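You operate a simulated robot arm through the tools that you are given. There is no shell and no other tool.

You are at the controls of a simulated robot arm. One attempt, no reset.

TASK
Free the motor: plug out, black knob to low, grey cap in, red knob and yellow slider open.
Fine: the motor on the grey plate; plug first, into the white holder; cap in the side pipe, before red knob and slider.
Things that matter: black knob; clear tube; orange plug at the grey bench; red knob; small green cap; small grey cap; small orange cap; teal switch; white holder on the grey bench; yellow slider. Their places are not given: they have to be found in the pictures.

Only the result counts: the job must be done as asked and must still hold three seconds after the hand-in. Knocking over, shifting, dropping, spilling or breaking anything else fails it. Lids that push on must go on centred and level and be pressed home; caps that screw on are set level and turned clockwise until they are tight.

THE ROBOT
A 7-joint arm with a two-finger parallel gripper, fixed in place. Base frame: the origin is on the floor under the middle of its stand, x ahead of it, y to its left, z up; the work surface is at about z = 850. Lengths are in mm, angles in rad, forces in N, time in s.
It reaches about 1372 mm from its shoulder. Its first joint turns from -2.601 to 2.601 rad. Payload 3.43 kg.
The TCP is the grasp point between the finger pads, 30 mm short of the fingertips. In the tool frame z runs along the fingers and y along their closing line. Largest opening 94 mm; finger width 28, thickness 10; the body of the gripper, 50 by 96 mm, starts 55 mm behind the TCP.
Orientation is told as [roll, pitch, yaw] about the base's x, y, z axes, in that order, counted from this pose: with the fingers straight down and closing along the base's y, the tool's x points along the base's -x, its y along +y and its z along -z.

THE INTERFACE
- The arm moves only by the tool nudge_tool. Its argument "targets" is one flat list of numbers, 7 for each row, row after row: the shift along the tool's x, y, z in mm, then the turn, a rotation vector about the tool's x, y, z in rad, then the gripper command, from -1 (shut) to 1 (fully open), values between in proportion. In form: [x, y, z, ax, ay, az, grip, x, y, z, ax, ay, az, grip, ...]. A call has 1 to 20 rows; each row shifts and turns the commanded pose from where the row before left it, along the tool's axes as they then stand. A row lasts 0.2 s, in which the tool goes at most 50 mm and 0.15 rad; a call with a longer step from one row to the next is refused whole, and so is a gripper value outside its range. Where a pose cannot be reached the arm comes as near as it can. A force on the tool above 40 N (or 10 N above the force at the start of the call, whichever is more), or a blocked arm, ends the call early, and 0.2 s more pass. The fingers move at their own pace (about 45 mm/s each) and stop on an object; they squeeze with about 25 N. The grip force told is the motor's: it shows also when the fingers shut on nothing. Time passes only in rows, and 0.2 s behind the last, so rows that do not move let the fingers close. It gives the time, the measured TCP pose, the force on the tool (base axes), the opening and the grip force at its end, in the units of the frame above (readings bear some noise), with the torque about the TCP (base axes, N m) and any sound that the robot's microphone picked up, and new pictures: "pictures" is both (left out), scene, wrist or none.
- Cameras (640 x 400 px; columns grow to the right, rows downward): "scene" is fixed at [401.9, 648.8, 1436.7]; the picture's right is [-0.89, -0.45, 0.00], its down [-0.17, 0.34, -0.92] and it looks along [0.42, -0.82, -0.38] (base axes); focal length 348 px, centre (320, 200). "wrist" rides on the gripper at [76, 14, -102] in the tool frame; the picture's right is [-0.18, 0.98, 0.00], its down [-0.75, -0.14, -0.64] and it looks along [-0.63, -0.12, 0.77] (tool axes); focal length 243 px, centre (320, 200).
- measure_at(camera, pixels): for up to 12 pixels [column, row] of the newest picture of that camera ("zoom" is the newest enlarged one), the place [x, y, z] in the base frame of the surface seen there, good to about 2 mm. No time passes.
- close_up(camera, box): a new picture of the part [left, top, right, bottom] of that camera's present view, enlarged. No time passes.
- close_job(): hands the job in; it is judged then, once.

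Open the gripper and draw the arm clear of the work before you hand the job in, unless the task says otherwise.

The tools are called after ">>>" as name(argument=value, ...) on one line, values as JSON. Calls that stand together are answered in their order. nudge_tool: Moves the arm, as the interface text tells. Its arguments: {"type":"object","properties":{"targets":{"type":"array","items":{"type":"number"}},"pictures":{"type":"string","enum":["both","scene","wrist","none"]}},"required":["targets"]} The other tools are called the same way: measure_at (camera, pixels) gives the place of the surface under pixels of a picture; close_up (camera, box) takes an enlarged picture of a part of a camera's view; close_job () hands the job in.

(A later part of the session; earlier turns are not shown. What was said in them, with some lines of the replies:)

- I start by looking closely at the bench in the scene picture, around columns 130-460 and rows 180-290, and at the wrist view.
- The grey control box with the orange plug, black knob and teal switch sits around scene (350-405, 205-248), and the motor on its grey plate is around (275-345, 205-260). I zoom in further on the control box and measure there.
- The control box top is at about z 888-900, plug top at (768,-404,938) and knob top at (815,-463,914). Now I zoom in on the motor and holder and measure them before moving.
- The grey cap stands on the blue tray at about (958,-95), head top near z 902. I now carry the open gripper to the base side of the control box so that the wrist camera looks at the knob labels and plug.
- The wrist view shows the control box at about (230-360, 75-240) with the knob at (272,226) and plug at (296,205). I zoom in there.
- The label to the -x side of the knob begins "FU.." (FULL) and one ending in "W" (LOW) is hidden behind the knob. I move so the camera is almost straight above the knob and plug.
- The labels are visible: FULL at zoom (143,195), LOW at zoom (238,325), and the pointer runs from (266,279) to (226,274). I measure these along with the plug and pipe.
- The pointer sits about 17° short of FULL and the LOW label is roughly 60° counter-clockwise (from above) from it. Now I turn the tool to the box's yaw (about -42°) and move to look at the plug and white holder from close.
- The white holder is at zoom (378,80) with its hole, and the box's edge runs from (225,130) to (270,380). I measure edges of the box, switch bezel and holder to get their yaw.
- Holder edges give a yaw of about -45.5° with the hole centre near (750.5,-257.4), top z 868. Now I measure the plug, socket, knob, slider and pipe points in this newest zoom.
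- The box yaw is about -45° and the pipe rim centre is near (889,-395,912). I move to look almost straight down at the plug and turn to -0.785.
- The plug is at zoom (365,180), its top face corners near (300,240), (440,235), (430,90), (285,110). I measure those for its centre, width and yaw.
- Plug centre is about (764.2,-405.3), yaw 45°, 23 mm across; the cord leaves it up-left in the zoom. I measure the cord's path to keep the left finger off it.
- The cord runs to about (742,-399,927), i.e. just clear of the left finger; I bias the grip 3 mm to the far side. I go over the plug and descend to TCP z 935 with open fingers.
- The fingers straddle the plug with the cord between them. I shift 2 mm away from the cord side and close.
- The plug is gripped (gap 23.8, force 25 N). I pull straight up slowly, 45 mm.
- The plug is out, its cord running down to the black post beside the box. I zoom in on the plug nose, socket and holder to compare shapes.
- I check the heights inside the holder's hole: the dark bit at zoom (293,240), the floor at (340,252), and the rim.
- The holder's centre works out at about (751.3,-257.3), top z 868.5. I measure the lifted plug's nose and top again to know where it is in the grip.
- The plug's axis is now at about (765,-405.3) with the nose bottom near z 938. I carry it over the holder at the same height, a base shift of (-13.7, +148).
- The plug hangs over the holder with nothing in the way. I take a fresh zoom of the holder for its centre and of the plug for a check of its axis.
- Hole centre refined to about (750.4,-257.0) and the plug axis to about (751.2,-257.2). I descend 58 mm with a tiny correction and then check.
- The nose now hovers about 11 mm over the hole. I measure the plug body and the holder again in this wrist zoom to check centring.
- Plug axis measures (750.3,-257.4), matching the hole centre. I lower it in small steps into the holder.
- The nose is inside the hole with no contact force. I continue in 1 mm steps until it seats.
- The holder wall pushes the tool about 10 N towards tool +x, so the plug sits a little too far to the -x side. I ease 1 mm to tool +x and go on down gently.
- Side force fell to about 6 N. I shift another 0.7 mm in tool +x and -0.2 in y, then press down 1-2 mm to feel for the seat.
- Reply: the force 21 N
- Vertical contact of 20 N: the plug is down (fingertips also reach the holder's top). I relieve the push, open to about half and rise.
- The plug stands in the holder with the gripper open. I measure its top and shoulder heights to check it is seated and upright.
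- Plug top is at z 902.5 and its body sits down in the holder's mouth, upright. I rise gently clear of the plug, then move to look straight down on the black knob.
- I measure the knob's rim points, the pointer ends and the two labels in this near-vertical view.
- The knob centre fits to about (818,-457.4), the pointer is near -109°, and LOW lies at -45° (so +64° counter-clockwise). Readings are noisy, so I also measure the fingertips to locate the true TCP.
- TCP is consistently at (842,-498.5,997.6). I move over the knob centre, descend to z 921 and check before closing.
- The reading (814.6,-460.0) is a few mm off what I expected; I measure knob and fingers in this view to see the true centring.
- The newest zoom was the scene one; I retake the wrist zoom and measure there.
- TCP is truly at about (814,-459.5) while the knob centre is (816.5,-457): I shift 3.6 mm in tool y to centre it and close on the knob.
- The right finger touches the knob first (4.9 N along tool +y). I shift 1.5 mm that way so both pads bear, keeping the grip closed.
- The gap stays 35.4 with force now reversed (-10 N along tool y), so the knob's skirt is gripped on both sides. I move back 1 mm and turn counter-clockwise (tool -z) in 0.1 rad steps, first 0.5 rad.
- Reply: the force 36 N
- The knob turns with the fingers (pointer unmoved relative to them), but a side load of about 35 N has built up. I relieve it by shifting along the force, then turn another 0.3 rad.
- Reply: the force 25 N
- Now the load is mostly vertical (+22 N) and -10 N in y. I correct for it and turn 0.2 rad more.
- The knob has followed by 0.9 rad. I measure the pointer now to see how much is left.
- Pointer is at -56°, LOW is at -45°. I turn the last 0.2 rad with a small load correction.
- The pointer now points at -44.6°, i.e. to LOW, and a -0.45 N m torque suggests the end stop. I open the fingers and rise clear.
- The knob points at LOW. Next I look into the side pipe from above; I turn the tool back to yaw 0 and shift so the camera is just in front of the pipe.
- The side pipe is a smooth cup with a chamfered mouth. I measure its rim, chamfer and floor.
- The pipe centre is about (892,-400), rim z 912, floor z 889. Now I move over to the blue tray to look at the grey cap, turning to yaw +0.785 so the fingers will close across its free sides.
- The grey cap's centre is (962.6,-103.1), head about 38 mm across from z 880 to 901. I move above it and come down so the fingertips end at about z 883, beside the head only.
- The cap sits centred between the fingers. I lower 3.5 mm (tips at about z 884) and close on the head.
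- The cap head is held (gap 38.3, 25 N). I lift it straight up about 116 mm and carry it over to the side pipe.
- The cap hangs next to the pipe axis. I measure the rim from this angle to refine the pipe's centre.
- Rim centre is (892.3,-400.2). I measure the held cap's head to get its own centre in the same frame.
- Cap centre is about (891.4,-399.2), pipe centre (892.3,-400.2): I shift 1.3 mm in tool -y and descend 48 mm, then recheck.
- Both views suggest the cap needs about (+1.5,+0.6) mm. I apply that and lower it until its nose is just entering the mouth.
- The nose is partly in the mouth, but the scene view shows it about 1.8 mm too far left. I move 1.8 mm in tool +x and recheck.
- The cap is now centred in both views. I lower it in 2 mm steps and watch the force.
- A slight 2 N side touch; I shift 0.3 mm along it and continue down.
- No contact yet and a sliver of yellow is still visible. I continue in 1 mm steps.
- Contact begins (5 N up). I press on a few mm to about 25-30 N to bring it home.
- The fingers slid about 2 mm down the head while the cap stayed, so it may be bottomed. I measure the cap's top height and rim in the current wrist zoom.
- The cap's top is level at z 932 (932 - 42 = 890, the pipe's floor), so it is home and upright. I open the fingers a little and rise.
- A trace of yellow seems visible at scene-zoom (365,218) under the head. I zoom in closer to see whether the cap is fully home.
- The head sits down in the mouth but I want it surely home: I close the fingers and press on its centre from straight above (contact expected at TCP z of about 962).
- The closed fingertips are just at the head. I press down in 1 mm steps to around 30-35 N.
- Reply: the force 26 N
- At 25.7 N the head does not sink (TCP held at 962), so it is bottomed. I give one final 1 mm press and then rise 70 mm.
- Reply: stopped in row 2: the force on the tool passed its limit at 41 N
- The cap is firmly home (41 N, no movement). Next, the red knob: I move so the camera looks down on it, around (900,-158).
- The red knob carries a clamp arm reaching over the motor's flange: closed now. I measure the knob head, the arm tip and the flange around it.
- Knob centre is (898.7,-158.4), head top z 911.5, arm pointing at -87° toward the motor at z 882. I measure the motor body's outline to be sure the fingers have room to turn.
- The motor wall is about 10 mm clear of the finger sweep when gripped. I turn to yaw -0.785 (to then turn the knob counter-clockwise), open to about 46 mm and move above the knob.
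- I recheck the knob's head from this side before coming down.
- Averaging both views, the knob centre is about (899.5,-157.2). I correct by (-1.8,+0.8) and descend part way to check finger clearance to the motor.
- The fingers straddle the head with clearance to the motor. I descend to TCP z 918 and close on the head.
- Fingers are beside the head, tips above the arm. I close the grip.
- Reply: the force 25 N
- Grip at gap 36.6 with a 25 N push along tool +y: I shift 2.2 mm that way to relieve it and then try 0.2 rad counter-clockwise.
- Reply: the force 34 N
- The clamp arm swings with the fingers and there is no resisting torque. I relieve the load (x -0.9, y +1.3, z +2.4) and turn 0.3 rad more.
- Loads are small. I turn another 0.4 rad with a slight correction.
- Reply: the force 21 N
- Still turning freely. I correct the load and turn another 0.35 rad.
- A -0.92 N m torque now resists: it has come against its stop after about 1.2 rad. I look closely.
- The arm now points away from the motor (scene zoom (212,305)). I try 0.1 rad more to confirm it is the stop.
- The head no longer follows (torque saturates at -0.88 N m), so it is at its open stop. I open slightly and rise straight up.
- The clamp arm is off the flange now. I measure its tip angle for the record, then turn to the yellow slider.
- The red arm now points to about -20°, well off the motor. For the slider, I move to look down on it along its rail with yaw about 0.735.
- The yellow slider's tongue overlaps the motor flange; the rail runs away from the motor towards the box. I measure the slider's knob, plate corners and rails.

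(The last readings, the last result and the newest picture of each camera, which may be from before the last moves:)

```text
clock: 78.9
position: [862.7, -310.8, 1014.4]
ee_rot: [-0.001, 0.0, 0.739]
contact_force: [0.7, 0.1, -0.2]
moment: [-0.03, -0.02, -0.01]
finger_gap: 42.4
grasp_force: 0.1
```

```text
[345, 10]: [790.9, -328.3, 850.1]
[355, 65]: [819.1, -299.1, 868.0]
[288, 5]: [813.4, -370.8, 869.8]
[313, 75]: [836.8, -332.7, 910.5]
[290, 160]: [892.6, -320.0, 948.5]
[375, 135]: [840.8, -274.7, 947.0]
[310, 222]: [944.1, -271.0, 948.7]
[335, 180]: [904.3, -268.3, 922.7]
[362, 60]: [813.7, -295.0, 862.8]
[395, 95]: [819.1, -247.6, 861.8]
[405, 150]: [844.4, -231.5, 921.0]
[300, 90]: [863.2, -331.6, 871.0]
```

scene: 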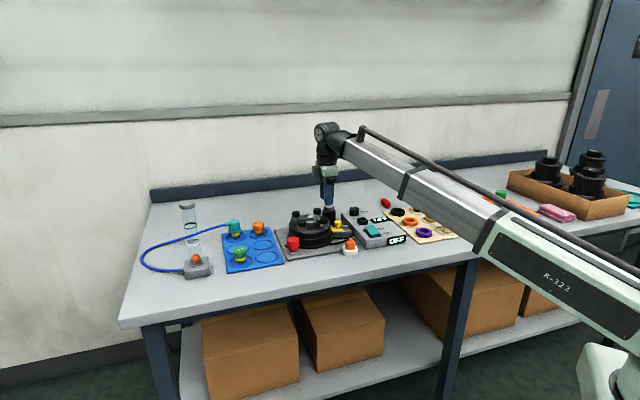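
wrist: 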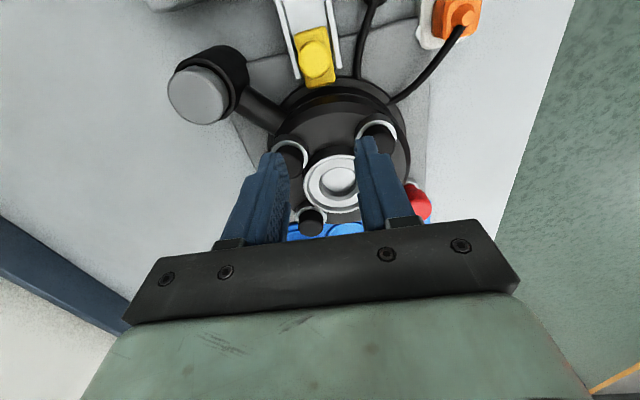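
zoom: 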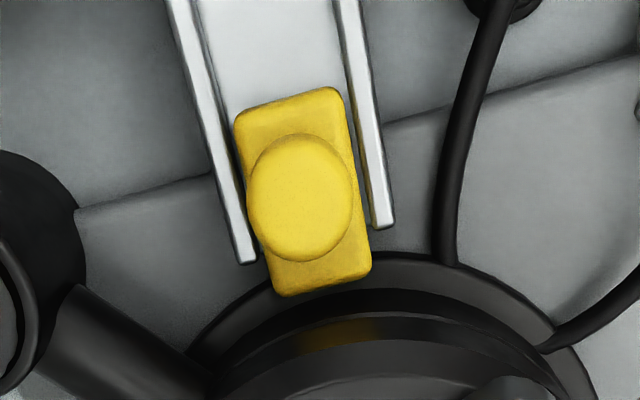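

Rail axis is at 45°, the slider's knob centre (827.8,-337.4) with top z 910, 24 mm wide. I move above it at yaw 0.785 and come down to z 934 for a check.

>>> nudge_tool(targets=[0, 0, 0, 0, 0, -0.046, -0.1, 21.7, 3, 0, 0, 0, 0, -0.1, 21.7, 3, 0, 0, 0, 0, -0.1, 0, 0, 30, 0, 0, 0, -0.1, 0, 0, 30, 0, 0, 0, -0.1, 0, 0, 20, 0, 0, 0, -0.1, 0, 0, 0, 0, 0, 0, -0.1], pictures="both")

>>> close_up(camera="wrist", box=[220, 100, 420, 225])

>>> measure_at(camera="zoom", pixels=[[250, 170], [385, 160], [320, 130], [320, 235], [110, 170], [510, 90], [320, 180]])

>>> close_up(camera="scene", box=[310, 195, 366, 245])

```text
clock: 80.5
position: [825.7, -336.0, 935.2]
ee_rot: [0.001, 0.001, 0.782]
contact_force: [-0.4, 0.5, -0.4]
moment: [-0.02, -0.03, 0.02]
finger_gap: 42.4
grasp_force: 0.0
```

scene: 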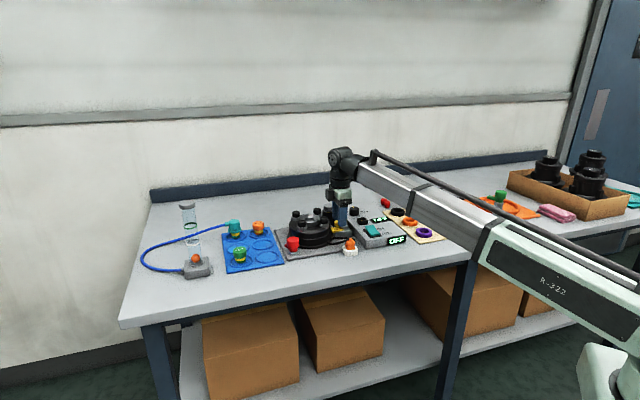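
wrist: 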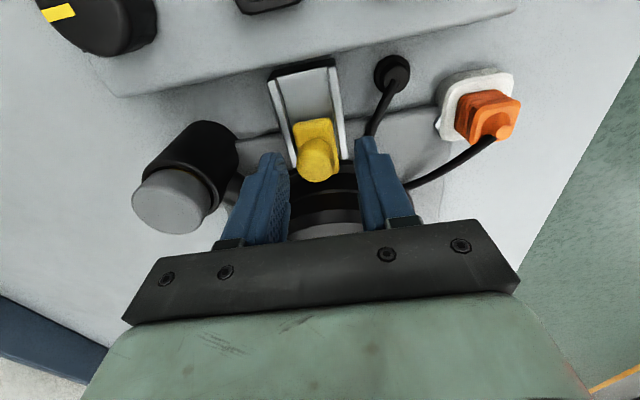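

```text
3.20 times, centred on (320, 162) of wrist
```

zoom: 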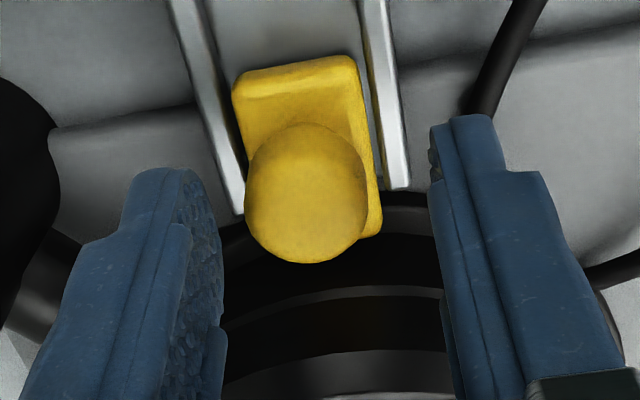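

```text
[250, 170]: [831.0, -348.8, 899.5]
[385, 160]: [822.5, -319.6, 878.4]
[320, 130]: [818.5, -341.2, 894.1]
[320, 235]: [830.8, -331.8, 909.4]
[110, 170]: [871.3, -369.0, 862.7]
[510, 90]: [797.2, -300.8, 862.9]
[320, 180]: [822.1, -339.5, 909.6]
```

```text
8.00 times, centred on (338, 220) of scene
```

zoom: 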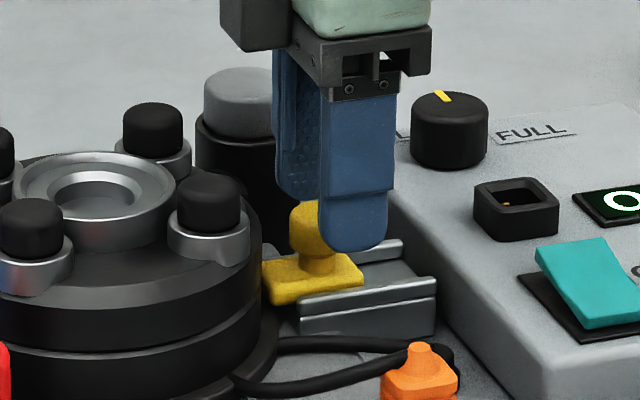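

The slider knob is about 2.5 mm toward tool -y. I correct, go down to z 919 and close on it.

>>> nudge_tool(targets=[0, -2.5, 8, 0, 0, 0, -0.1, 0, 0, 8, 0, 0, 0, -0.1, 0, 0, 0, 0, 0, 0, -0.1, 0, 0, 0, 0, 0, 0, -0.5, 0, 0, 0, 0, 0, 0, -1, 0, 0, 0, 0, 0, 0, -1, 0, 0, 0, 0, 0, 0, -1], pictures="both")

>>> close_up(camera="wrist", box=[220, 100, 420, 225])

>>> close_up(camera="scene", box=[310, 195, 366, 245])

```text
clock: 82.1
position: [826.3, -339.0, 918.5]
ee_rot: [-0.003, 0.0, 0.78]
contact_force: [-3.3, 1.6, -3.8]
moment: [0.08, 0.05, 0.01]
finger_gap: 23.3
grasp_force: 44.8
```

scene: 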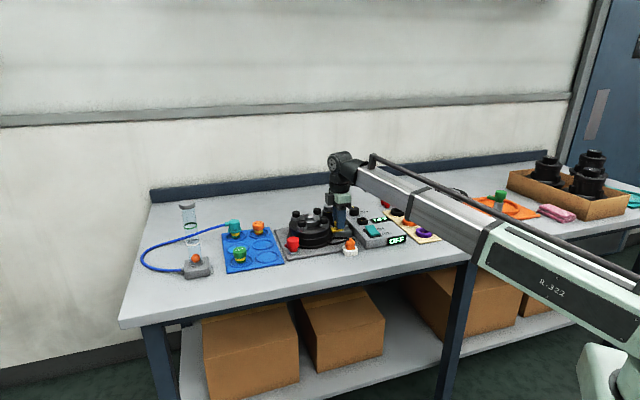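
wrist: 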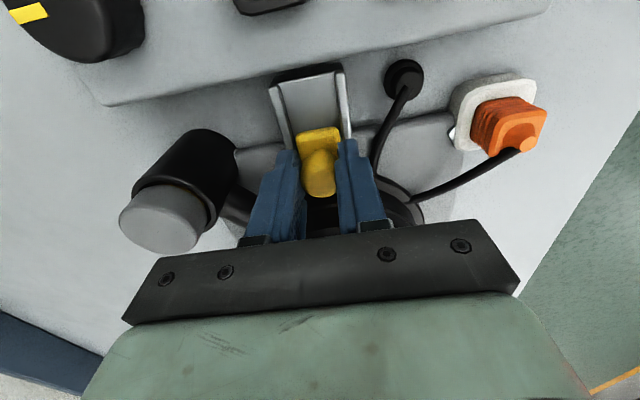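

```text
3.20 times, centred on (320, 162) of wrist
```

zoom: 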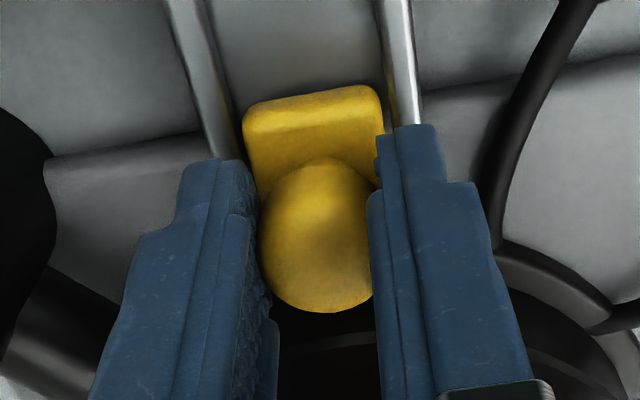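

```text
8.00 times, centred on (338, 220) of scene
```

zoom: 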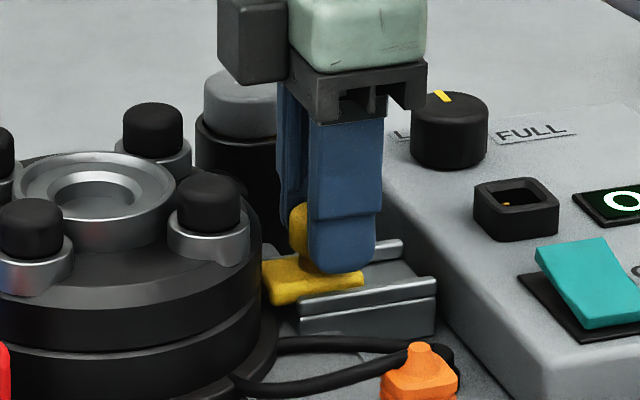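

The slider knob is gripped (gap 23.3). I pull along the rail away from the motor (tool +x), 16 mm in small steps.

>>> nudge_tool(targets=[3, 0, 0, 0, 0, 0, -1, 4, 0, 0, 0, 0, 0, -1, 4, 0, 0, 0, 0, 0, -1, 5, 0, 0, 0, 0, 0, -1, 0, 0, 0, 0, 0, 0, -1], pictures="both")

>>> close_up(camera="scene", box=[310, 195, 366, 245])

```text
clock: 83.3
position: [815.7, -350.6, 918.4]
ee_rot: [-0.003, -0.001, 0.781]
contact_force: [-9.2, 9.5, 0.0]
moment: [0.29, 0.2, 0.12]
finger_gap: 23.2
grasp_force: 45.4
```

scene: 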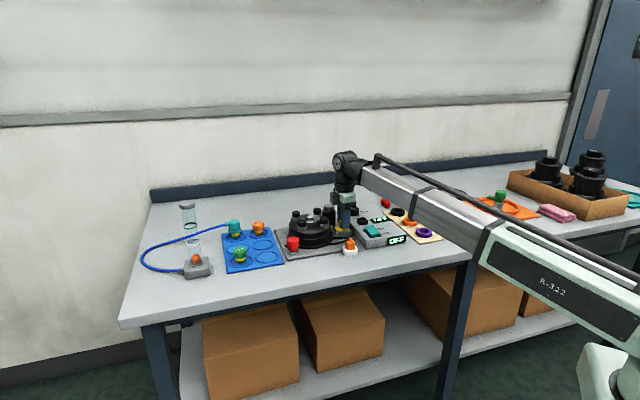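
wrist: 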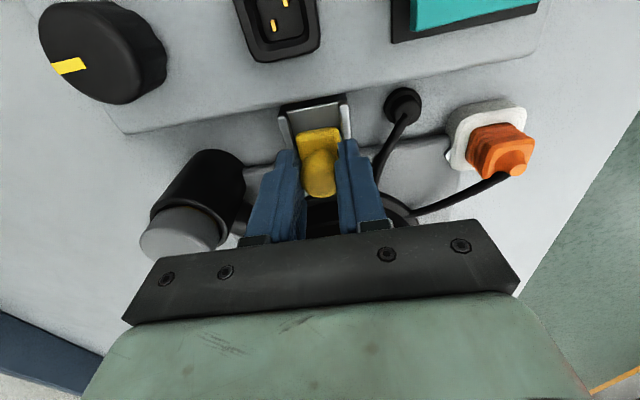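

```text
8.00 times, centred on (338, 220) of scene
```

zoom: 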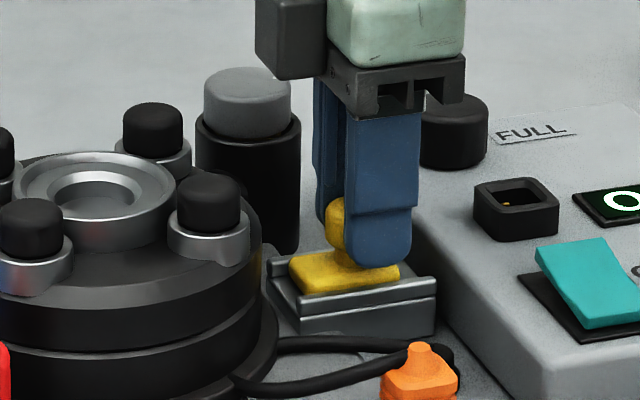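

The slider has moved about 16 mm with no resistance along the rail, only 13 N sideways. I correct y by +1.2 and pull on until it stops.

>>> nudge_tool(targets=[2, 1.2, 0, 0, 0, 0, -1, 2, 0, 0, 0, 0, 0, -1, 2, 0, 0, 0, 0, 0, -1, 0, 0, 0, 0, 0, 0, -1], pictures="both")

>>> close_up(camera="scene", box=[310, 195, 366, 245])

```text
clock: 84.3
position: [813.1, -353.2, 919.1]
ee_rot: [0.0, 0.0, 0.781]
contact_force: [-14.8, 14.4, -19.7]
moment: [0.63, -0.19, 0.08]
finger_gap: 23.2
grasp_force: 44.9
```

scene: 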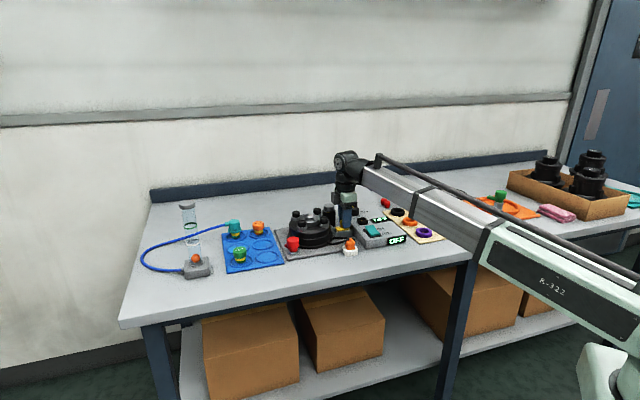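
wrist: 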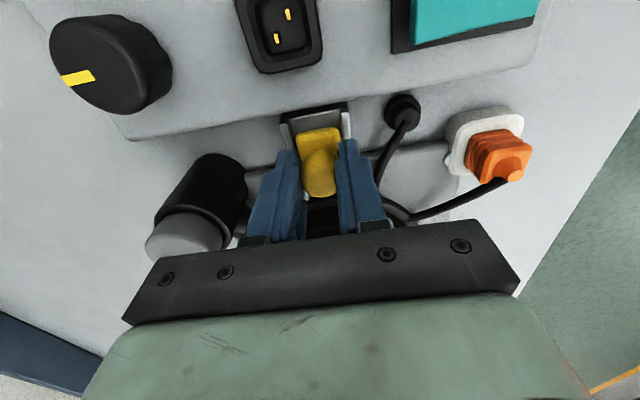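

```text
8.00 times, centred on (338, 220) of scene
```

zoom: 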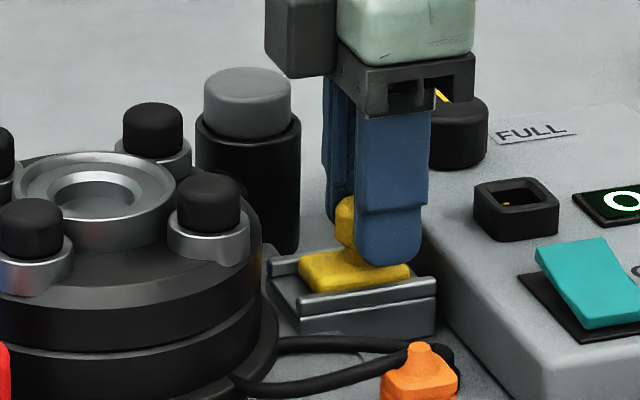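

It moved only 3.7 mm more while side load (20 N in tool +y) and -20 N vertical built up. I relieve these first and read again.

>>> nudge_tool(targets=[0, 1, 0.9, 0, 0, 0, -1, 0, 0.9, 0.9, 0, 0, 0, -1, 0, 0, 0, 0, 0, 0, -1], pictures="none")

```text
clock: 85.1
position: [813.1, -354.7, 917.5]
ee_rot: [-0.006, 0.001, 0.78]
contact_force: [-2.0, 2.4, 7.5]
moment: [-0.23, 0.71, 0.03]
finger_gap: 23.0
grasp_force: 44.8
```

Loads are relieved (about 3 N sideways, 7 N vertical). I pull further along the rail in 2 mm steps.

>>> nudge_tool(targets=[2, 0.1, -0.4, 0, 0, 0, -1, 2, 0.1, 0, 0, 0, 0, -1, 0, 0, 0, 0, 0, 0, -1], pictures="none")

>>> nudge_tool(targets=[2, 0.1, 0, 0, 0, 0, -1, 0, 0, 0, 0, 0, 0, -1], pictures="both")

>>> close_up(camera="scene", box=[310, 195, 366, 245])

```text
clock: 85.9
position: [809.2, -357.1, 918.3]
ee_rot: [-0.008, 0.001, 0.781]
contact_force: [11.4, -11.0, 23.3]
moment: [-0.31, 0.17, -0.03]
finger_gap: 23.2
grasp_force: 44.9
```

```text
clock: 86.5
position: [809.3, -357.6, 917.7]
ee_rot: [-0.004, -0.002, 0.782]
contact_force: [0.7, 0.1, 4.4]
moment: [0.18, 0.16, 0.02]
finger_gap: 23.0
grasp_force: 45.2
stopped in row 2: the force on the tool passed its limit at 40 N (the readings are from after the stop); the commanded pose is now the measured one
```

scene: 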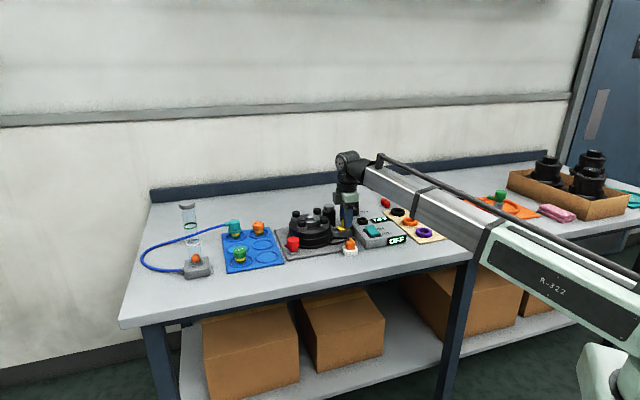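
wrist: 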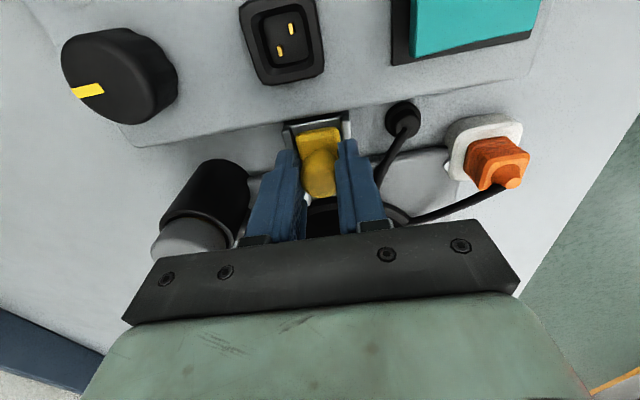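

```text
8.00 times, centred on (338, 220) of scene
```

zoom: 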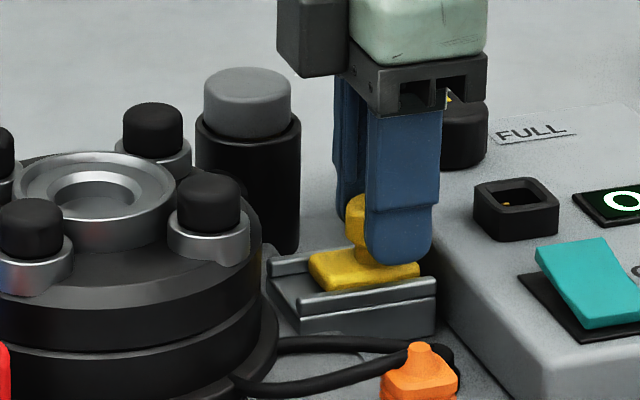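

The slider has moved 25 mm in all and the last pull met 40 N: probably the end of travel. I test with one more gentle 1.5 mm pull.

>>> nudge_tool(targets=[0.8, 0, 0, 0, 0, 0, -1, 0.8, 0, 0, 0, 0, 0, -1, 0, 0, 0, 0, 0, 0, -1], pictures="wrist")

>>> close_up(camera="wrist", box=[240, 90, 400, 210])

```text
clock: 87.3
position: [809.0, -358.1, 917.5]
ee_rot: [-0.008, -0.003, 0.783]
contact_force: [8.6, 8.0, 12.5]
moment: [-0.19, 0.61, -0.01]
finger_gap: 23.2
grasp_force: 45.3
```

wrist: 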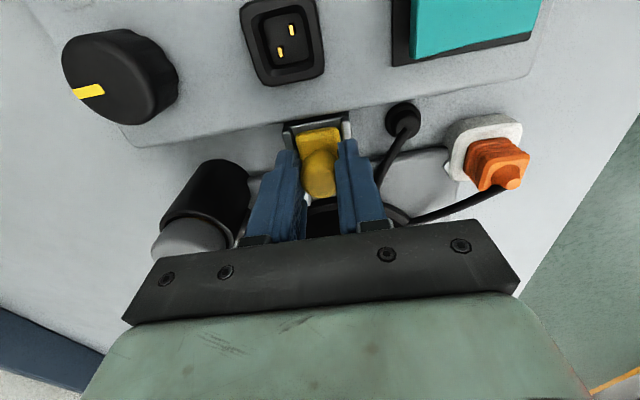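

```text
3.33 times, centred on (320, 150) of wrist
```

zoom: 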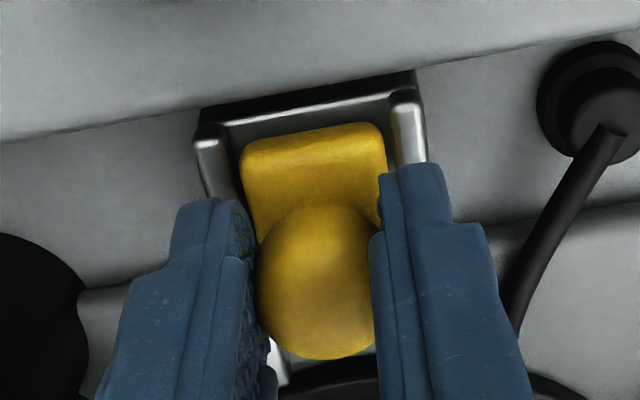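

Resistance is now -12 N along the rail for about 1 mm: it looks like the stop, but I push 1.5 mm more to be certain.

>>> nudge_tool(targets=[0.8, 0, -0.8, 0, 0, 0, -1, 0.7, 0, -0.3, 0, 0, 0, -1, 0, 0, 0, 0, 0, 0, -1], pictures="wrist")

>>> close_up(camera="wrist", box=[240, 90, 400, 210])

```text
clock: 88.1
position: [808.2, -358.1, 917.3]
ee_rot: [-0.004, -0.002, 0.784]
contact_force: [17.2, 19.8, -13.9]
moment: [0.09, 0.03, 0.09]
finger_gap: 22.8
grasp_force: 45.2
```

wrist: 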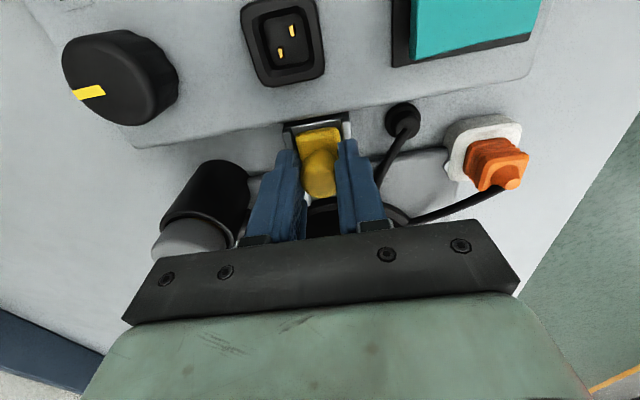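

```text
3.33 times, centred on (320, 150) of wrist
```

zoom: 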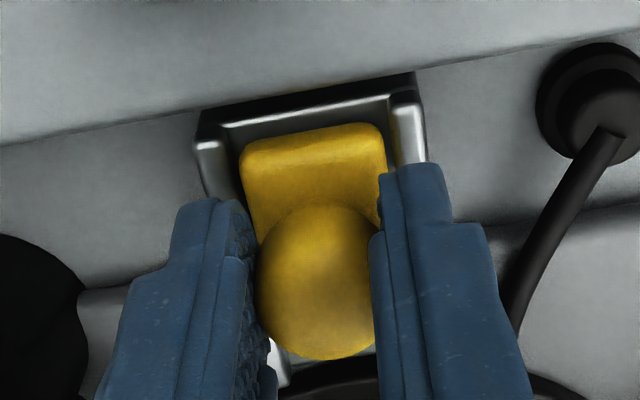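

At 26 N it does not move: the slider is at its open end. I ease off, open the fingers and rise clear.

>>> nudge_tool(targets=[-1.5, 0, 0.8, 0, 0, 0, -1, 0, 0, 0, 0, 0, 0, -0.2, 0, 0, 0, 0, 0, 0, -0.1, 0, 0, -5, 0, 0, 0, -0.1, 0, 0, -15, 0, 0, 0, -0.1, 0, 0, -30, 0, 0, 0, -0.1, 0, 0, -40, 0, 0, 0, -0.1, -40, 0, 0, 0, 0, 0, -0.1, 0, 0, 0, 0, 0, 0, -0.1], pictures="both")

>>> close_up(camera="wrist", box=[200, 0, 480, 175])

>>> close_up(camera="scene", box=[276, 195, 404, 275])

```text
clock: 90.1
position: [836.4, -328.2, 1006.2]
ee_rot: [-0.005, -0.003, 0.782]
contact_force: [0.0, 0.2, -1.1]
moment: [0.01, -0.03, -0.01]
finger_gap: 42.4
grasp_force: 0.1
```

scene: 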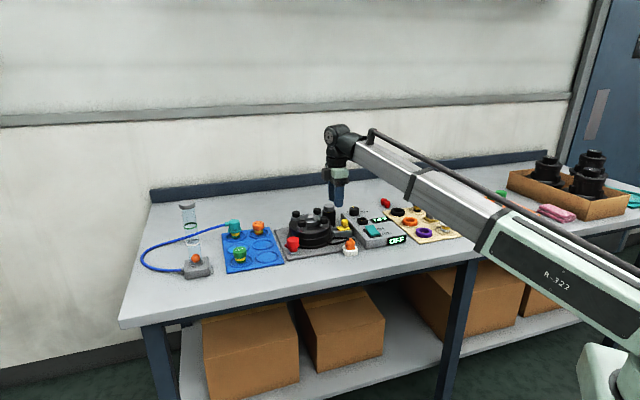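
wrist: 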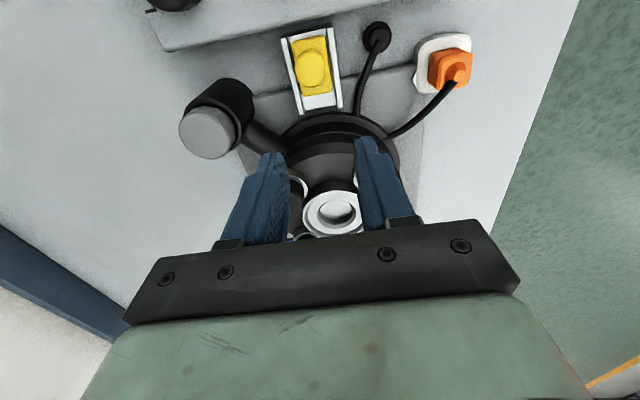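

```text
2.29 times, centred on (340, 88) of wrist
```

zoom: 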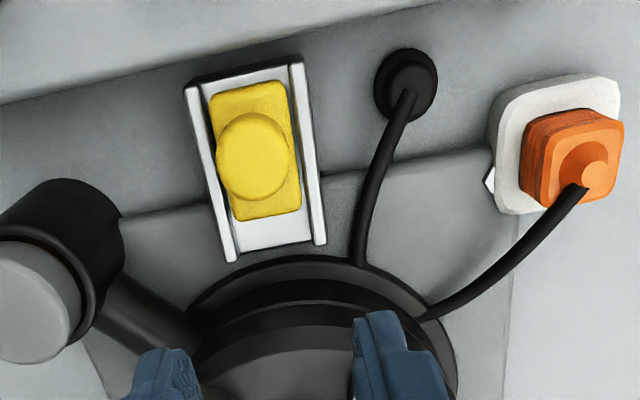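

```text
5.00 times, centred on (340, 235) of scene
```

zoom: 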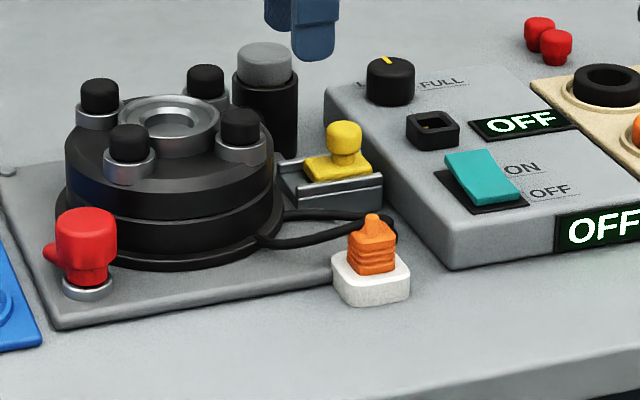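

All parts look as asked. I check the plug's seat in the holder, the cap and the knob once more in close-ups before finishing.

>>> close_up(camera="scene", box=[338, 232, 364, 260])

>>> close_up(camera="wrist", box=[400, 20, 490, 100])

>>> measure_at(camera="wrist", pixels=[[458, 76], [434, 55], [432, 65], [468, 60], [440, 85], [420, 55], [313, 72], [210, 130], [225, 120], [195, 140]])

```text
14.29 times, centred on (351, 246) of scene
```

zoom: 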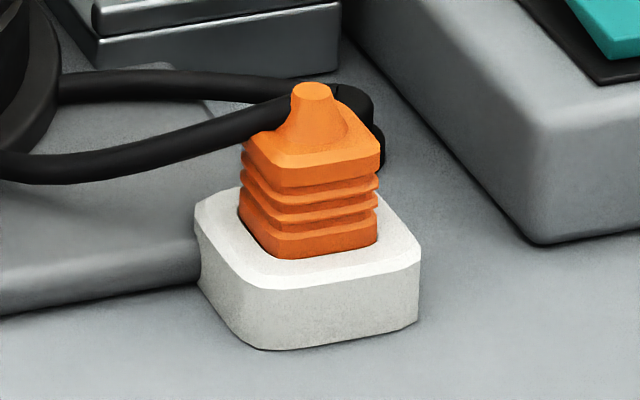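

```text
5.00 times, centred on (445, 60) of wrist
```

zoom: 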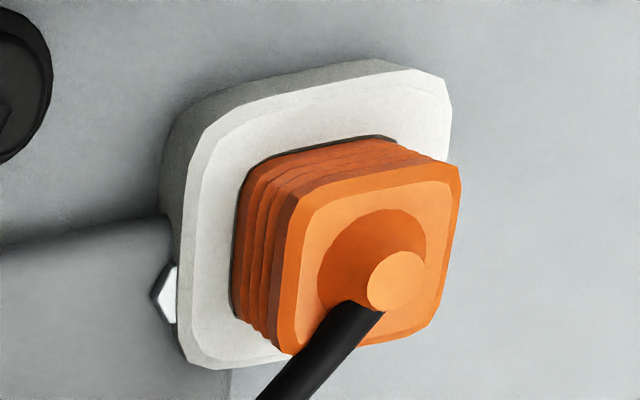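

```text
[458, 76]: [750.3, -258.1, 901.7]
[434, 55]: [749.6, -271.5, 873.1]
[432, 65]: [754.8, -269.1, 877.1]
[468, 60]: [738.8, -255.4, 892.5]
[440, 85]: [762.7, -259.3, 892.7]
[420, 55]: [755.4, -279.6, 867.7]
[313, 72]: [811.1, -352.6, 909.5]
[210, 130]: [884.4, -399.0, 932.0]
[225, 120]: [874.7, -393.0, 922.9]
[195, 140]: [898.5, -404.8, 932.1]
```

Plug seated and upright, cap top level at z 932. I open the gripper fully and draw the arm up and away from the work.

>>> nudge_tool(targets=[0, 0, -30, 0, 0, 0, 0.2, 0, 0, -40, 0, 0, 0, 0.6, 0, 0, -40, 0, 0, 0, 1, 0, 0, -30, 0, 0, 0, 1, 30, 10, 0, 0, 0, 0, 1, 30, 10, 0, 0, 0, 0, 1, 30, 10, 0, 0, 0, 0, 1, 30, 10, 0, 0, 0, 0, 1, 0, 0, 0, 0, 0, 0, 1], pictures="both")

>>> close_up(camera="scene", box=[130, 190, 430, 290])

>>> close_up(camera="scene", box=[276, 195, 404, 275])

```text
clock: 92.1
position: [722.1, -386.7, 1149.7]
ee_rot: [-0.006, -0.002, 0.783]
contact_force: [-0.4, 0.1, -0.6]
moment: [0.01, -0.01, 0.01]
finger_gap: 94.0
grasp_force: 0.1
```

scene: 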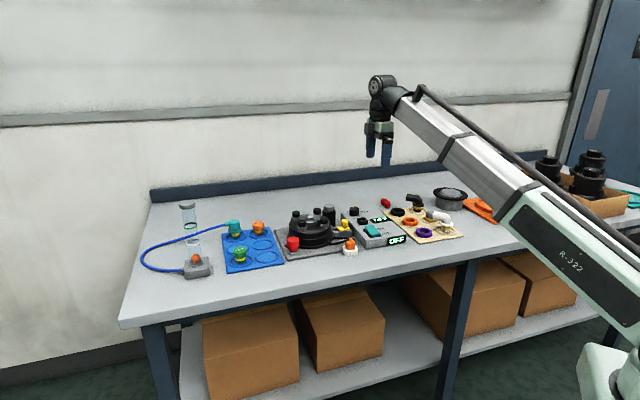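
wrist: 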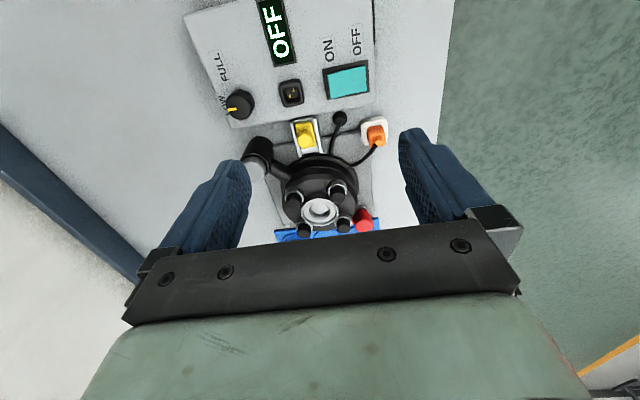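

```text
2.13 times, centred on (280, 240) of scene
```

zoom: 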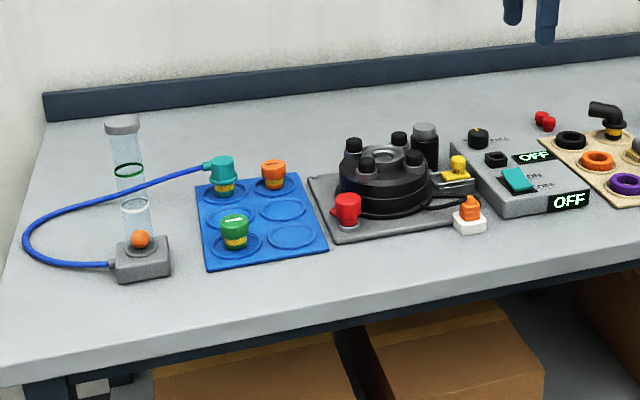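

```text
5.00 times, centred on (340, 235) of scene
```

zoom: 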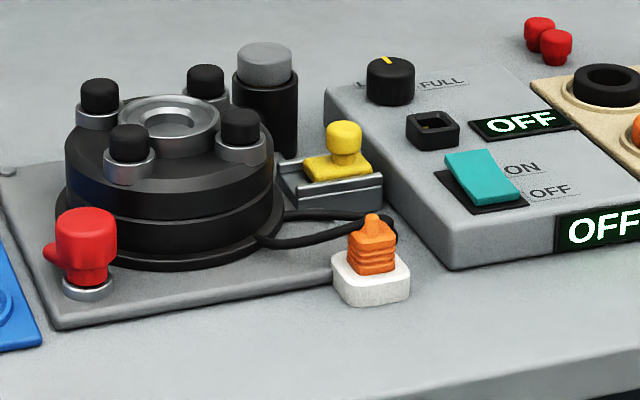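

The last pictures show each part as asked:
- **Plug:** in the white holder.
- **Black knob:** pointing at LOW.
- **Grey cap:** level in the side pipe.
- **Red clamp arm:** swung off the motor.
- **Yellow slider:** drawn back to its stop.

The other caps, the tube and the switch look untouched, and the arm is clear with the gripper open, so I hand the job in.

>>> close_job()

```text
The job is handed in.
```

I did all five steps in the order you asked and handed the job in. The hand-in came back without a verdict, so I don't know yet how it was judged.

| Part | How it stood at hand-in |
|---|---|
| Orange plug | Pulled first; upright in the white holder, with its body down in the holder's mouth |
| Black knob | Turned to LOW, against its end stop |
| Grey cap | In the side pipe before the red knob and slider; level, and it did not sink further under a 41 N press |
| Red knob | Turned counter-clockwise about 70° to its stop; its clamp arm is off the motor's flange |
| Yellow slider | Pulled about 26 mm away from the motor to the end of its travel |

- **No "open" marks:** the red knob and slider showed no open or closed labels. I took "open" to mean clear of the motor and at the stop.
- **Nothing else moved:** in the last pictures the green and orange caps, the clear tube and the teal switch look undisturbed. The arm was drawn clear with the gripper fully open.
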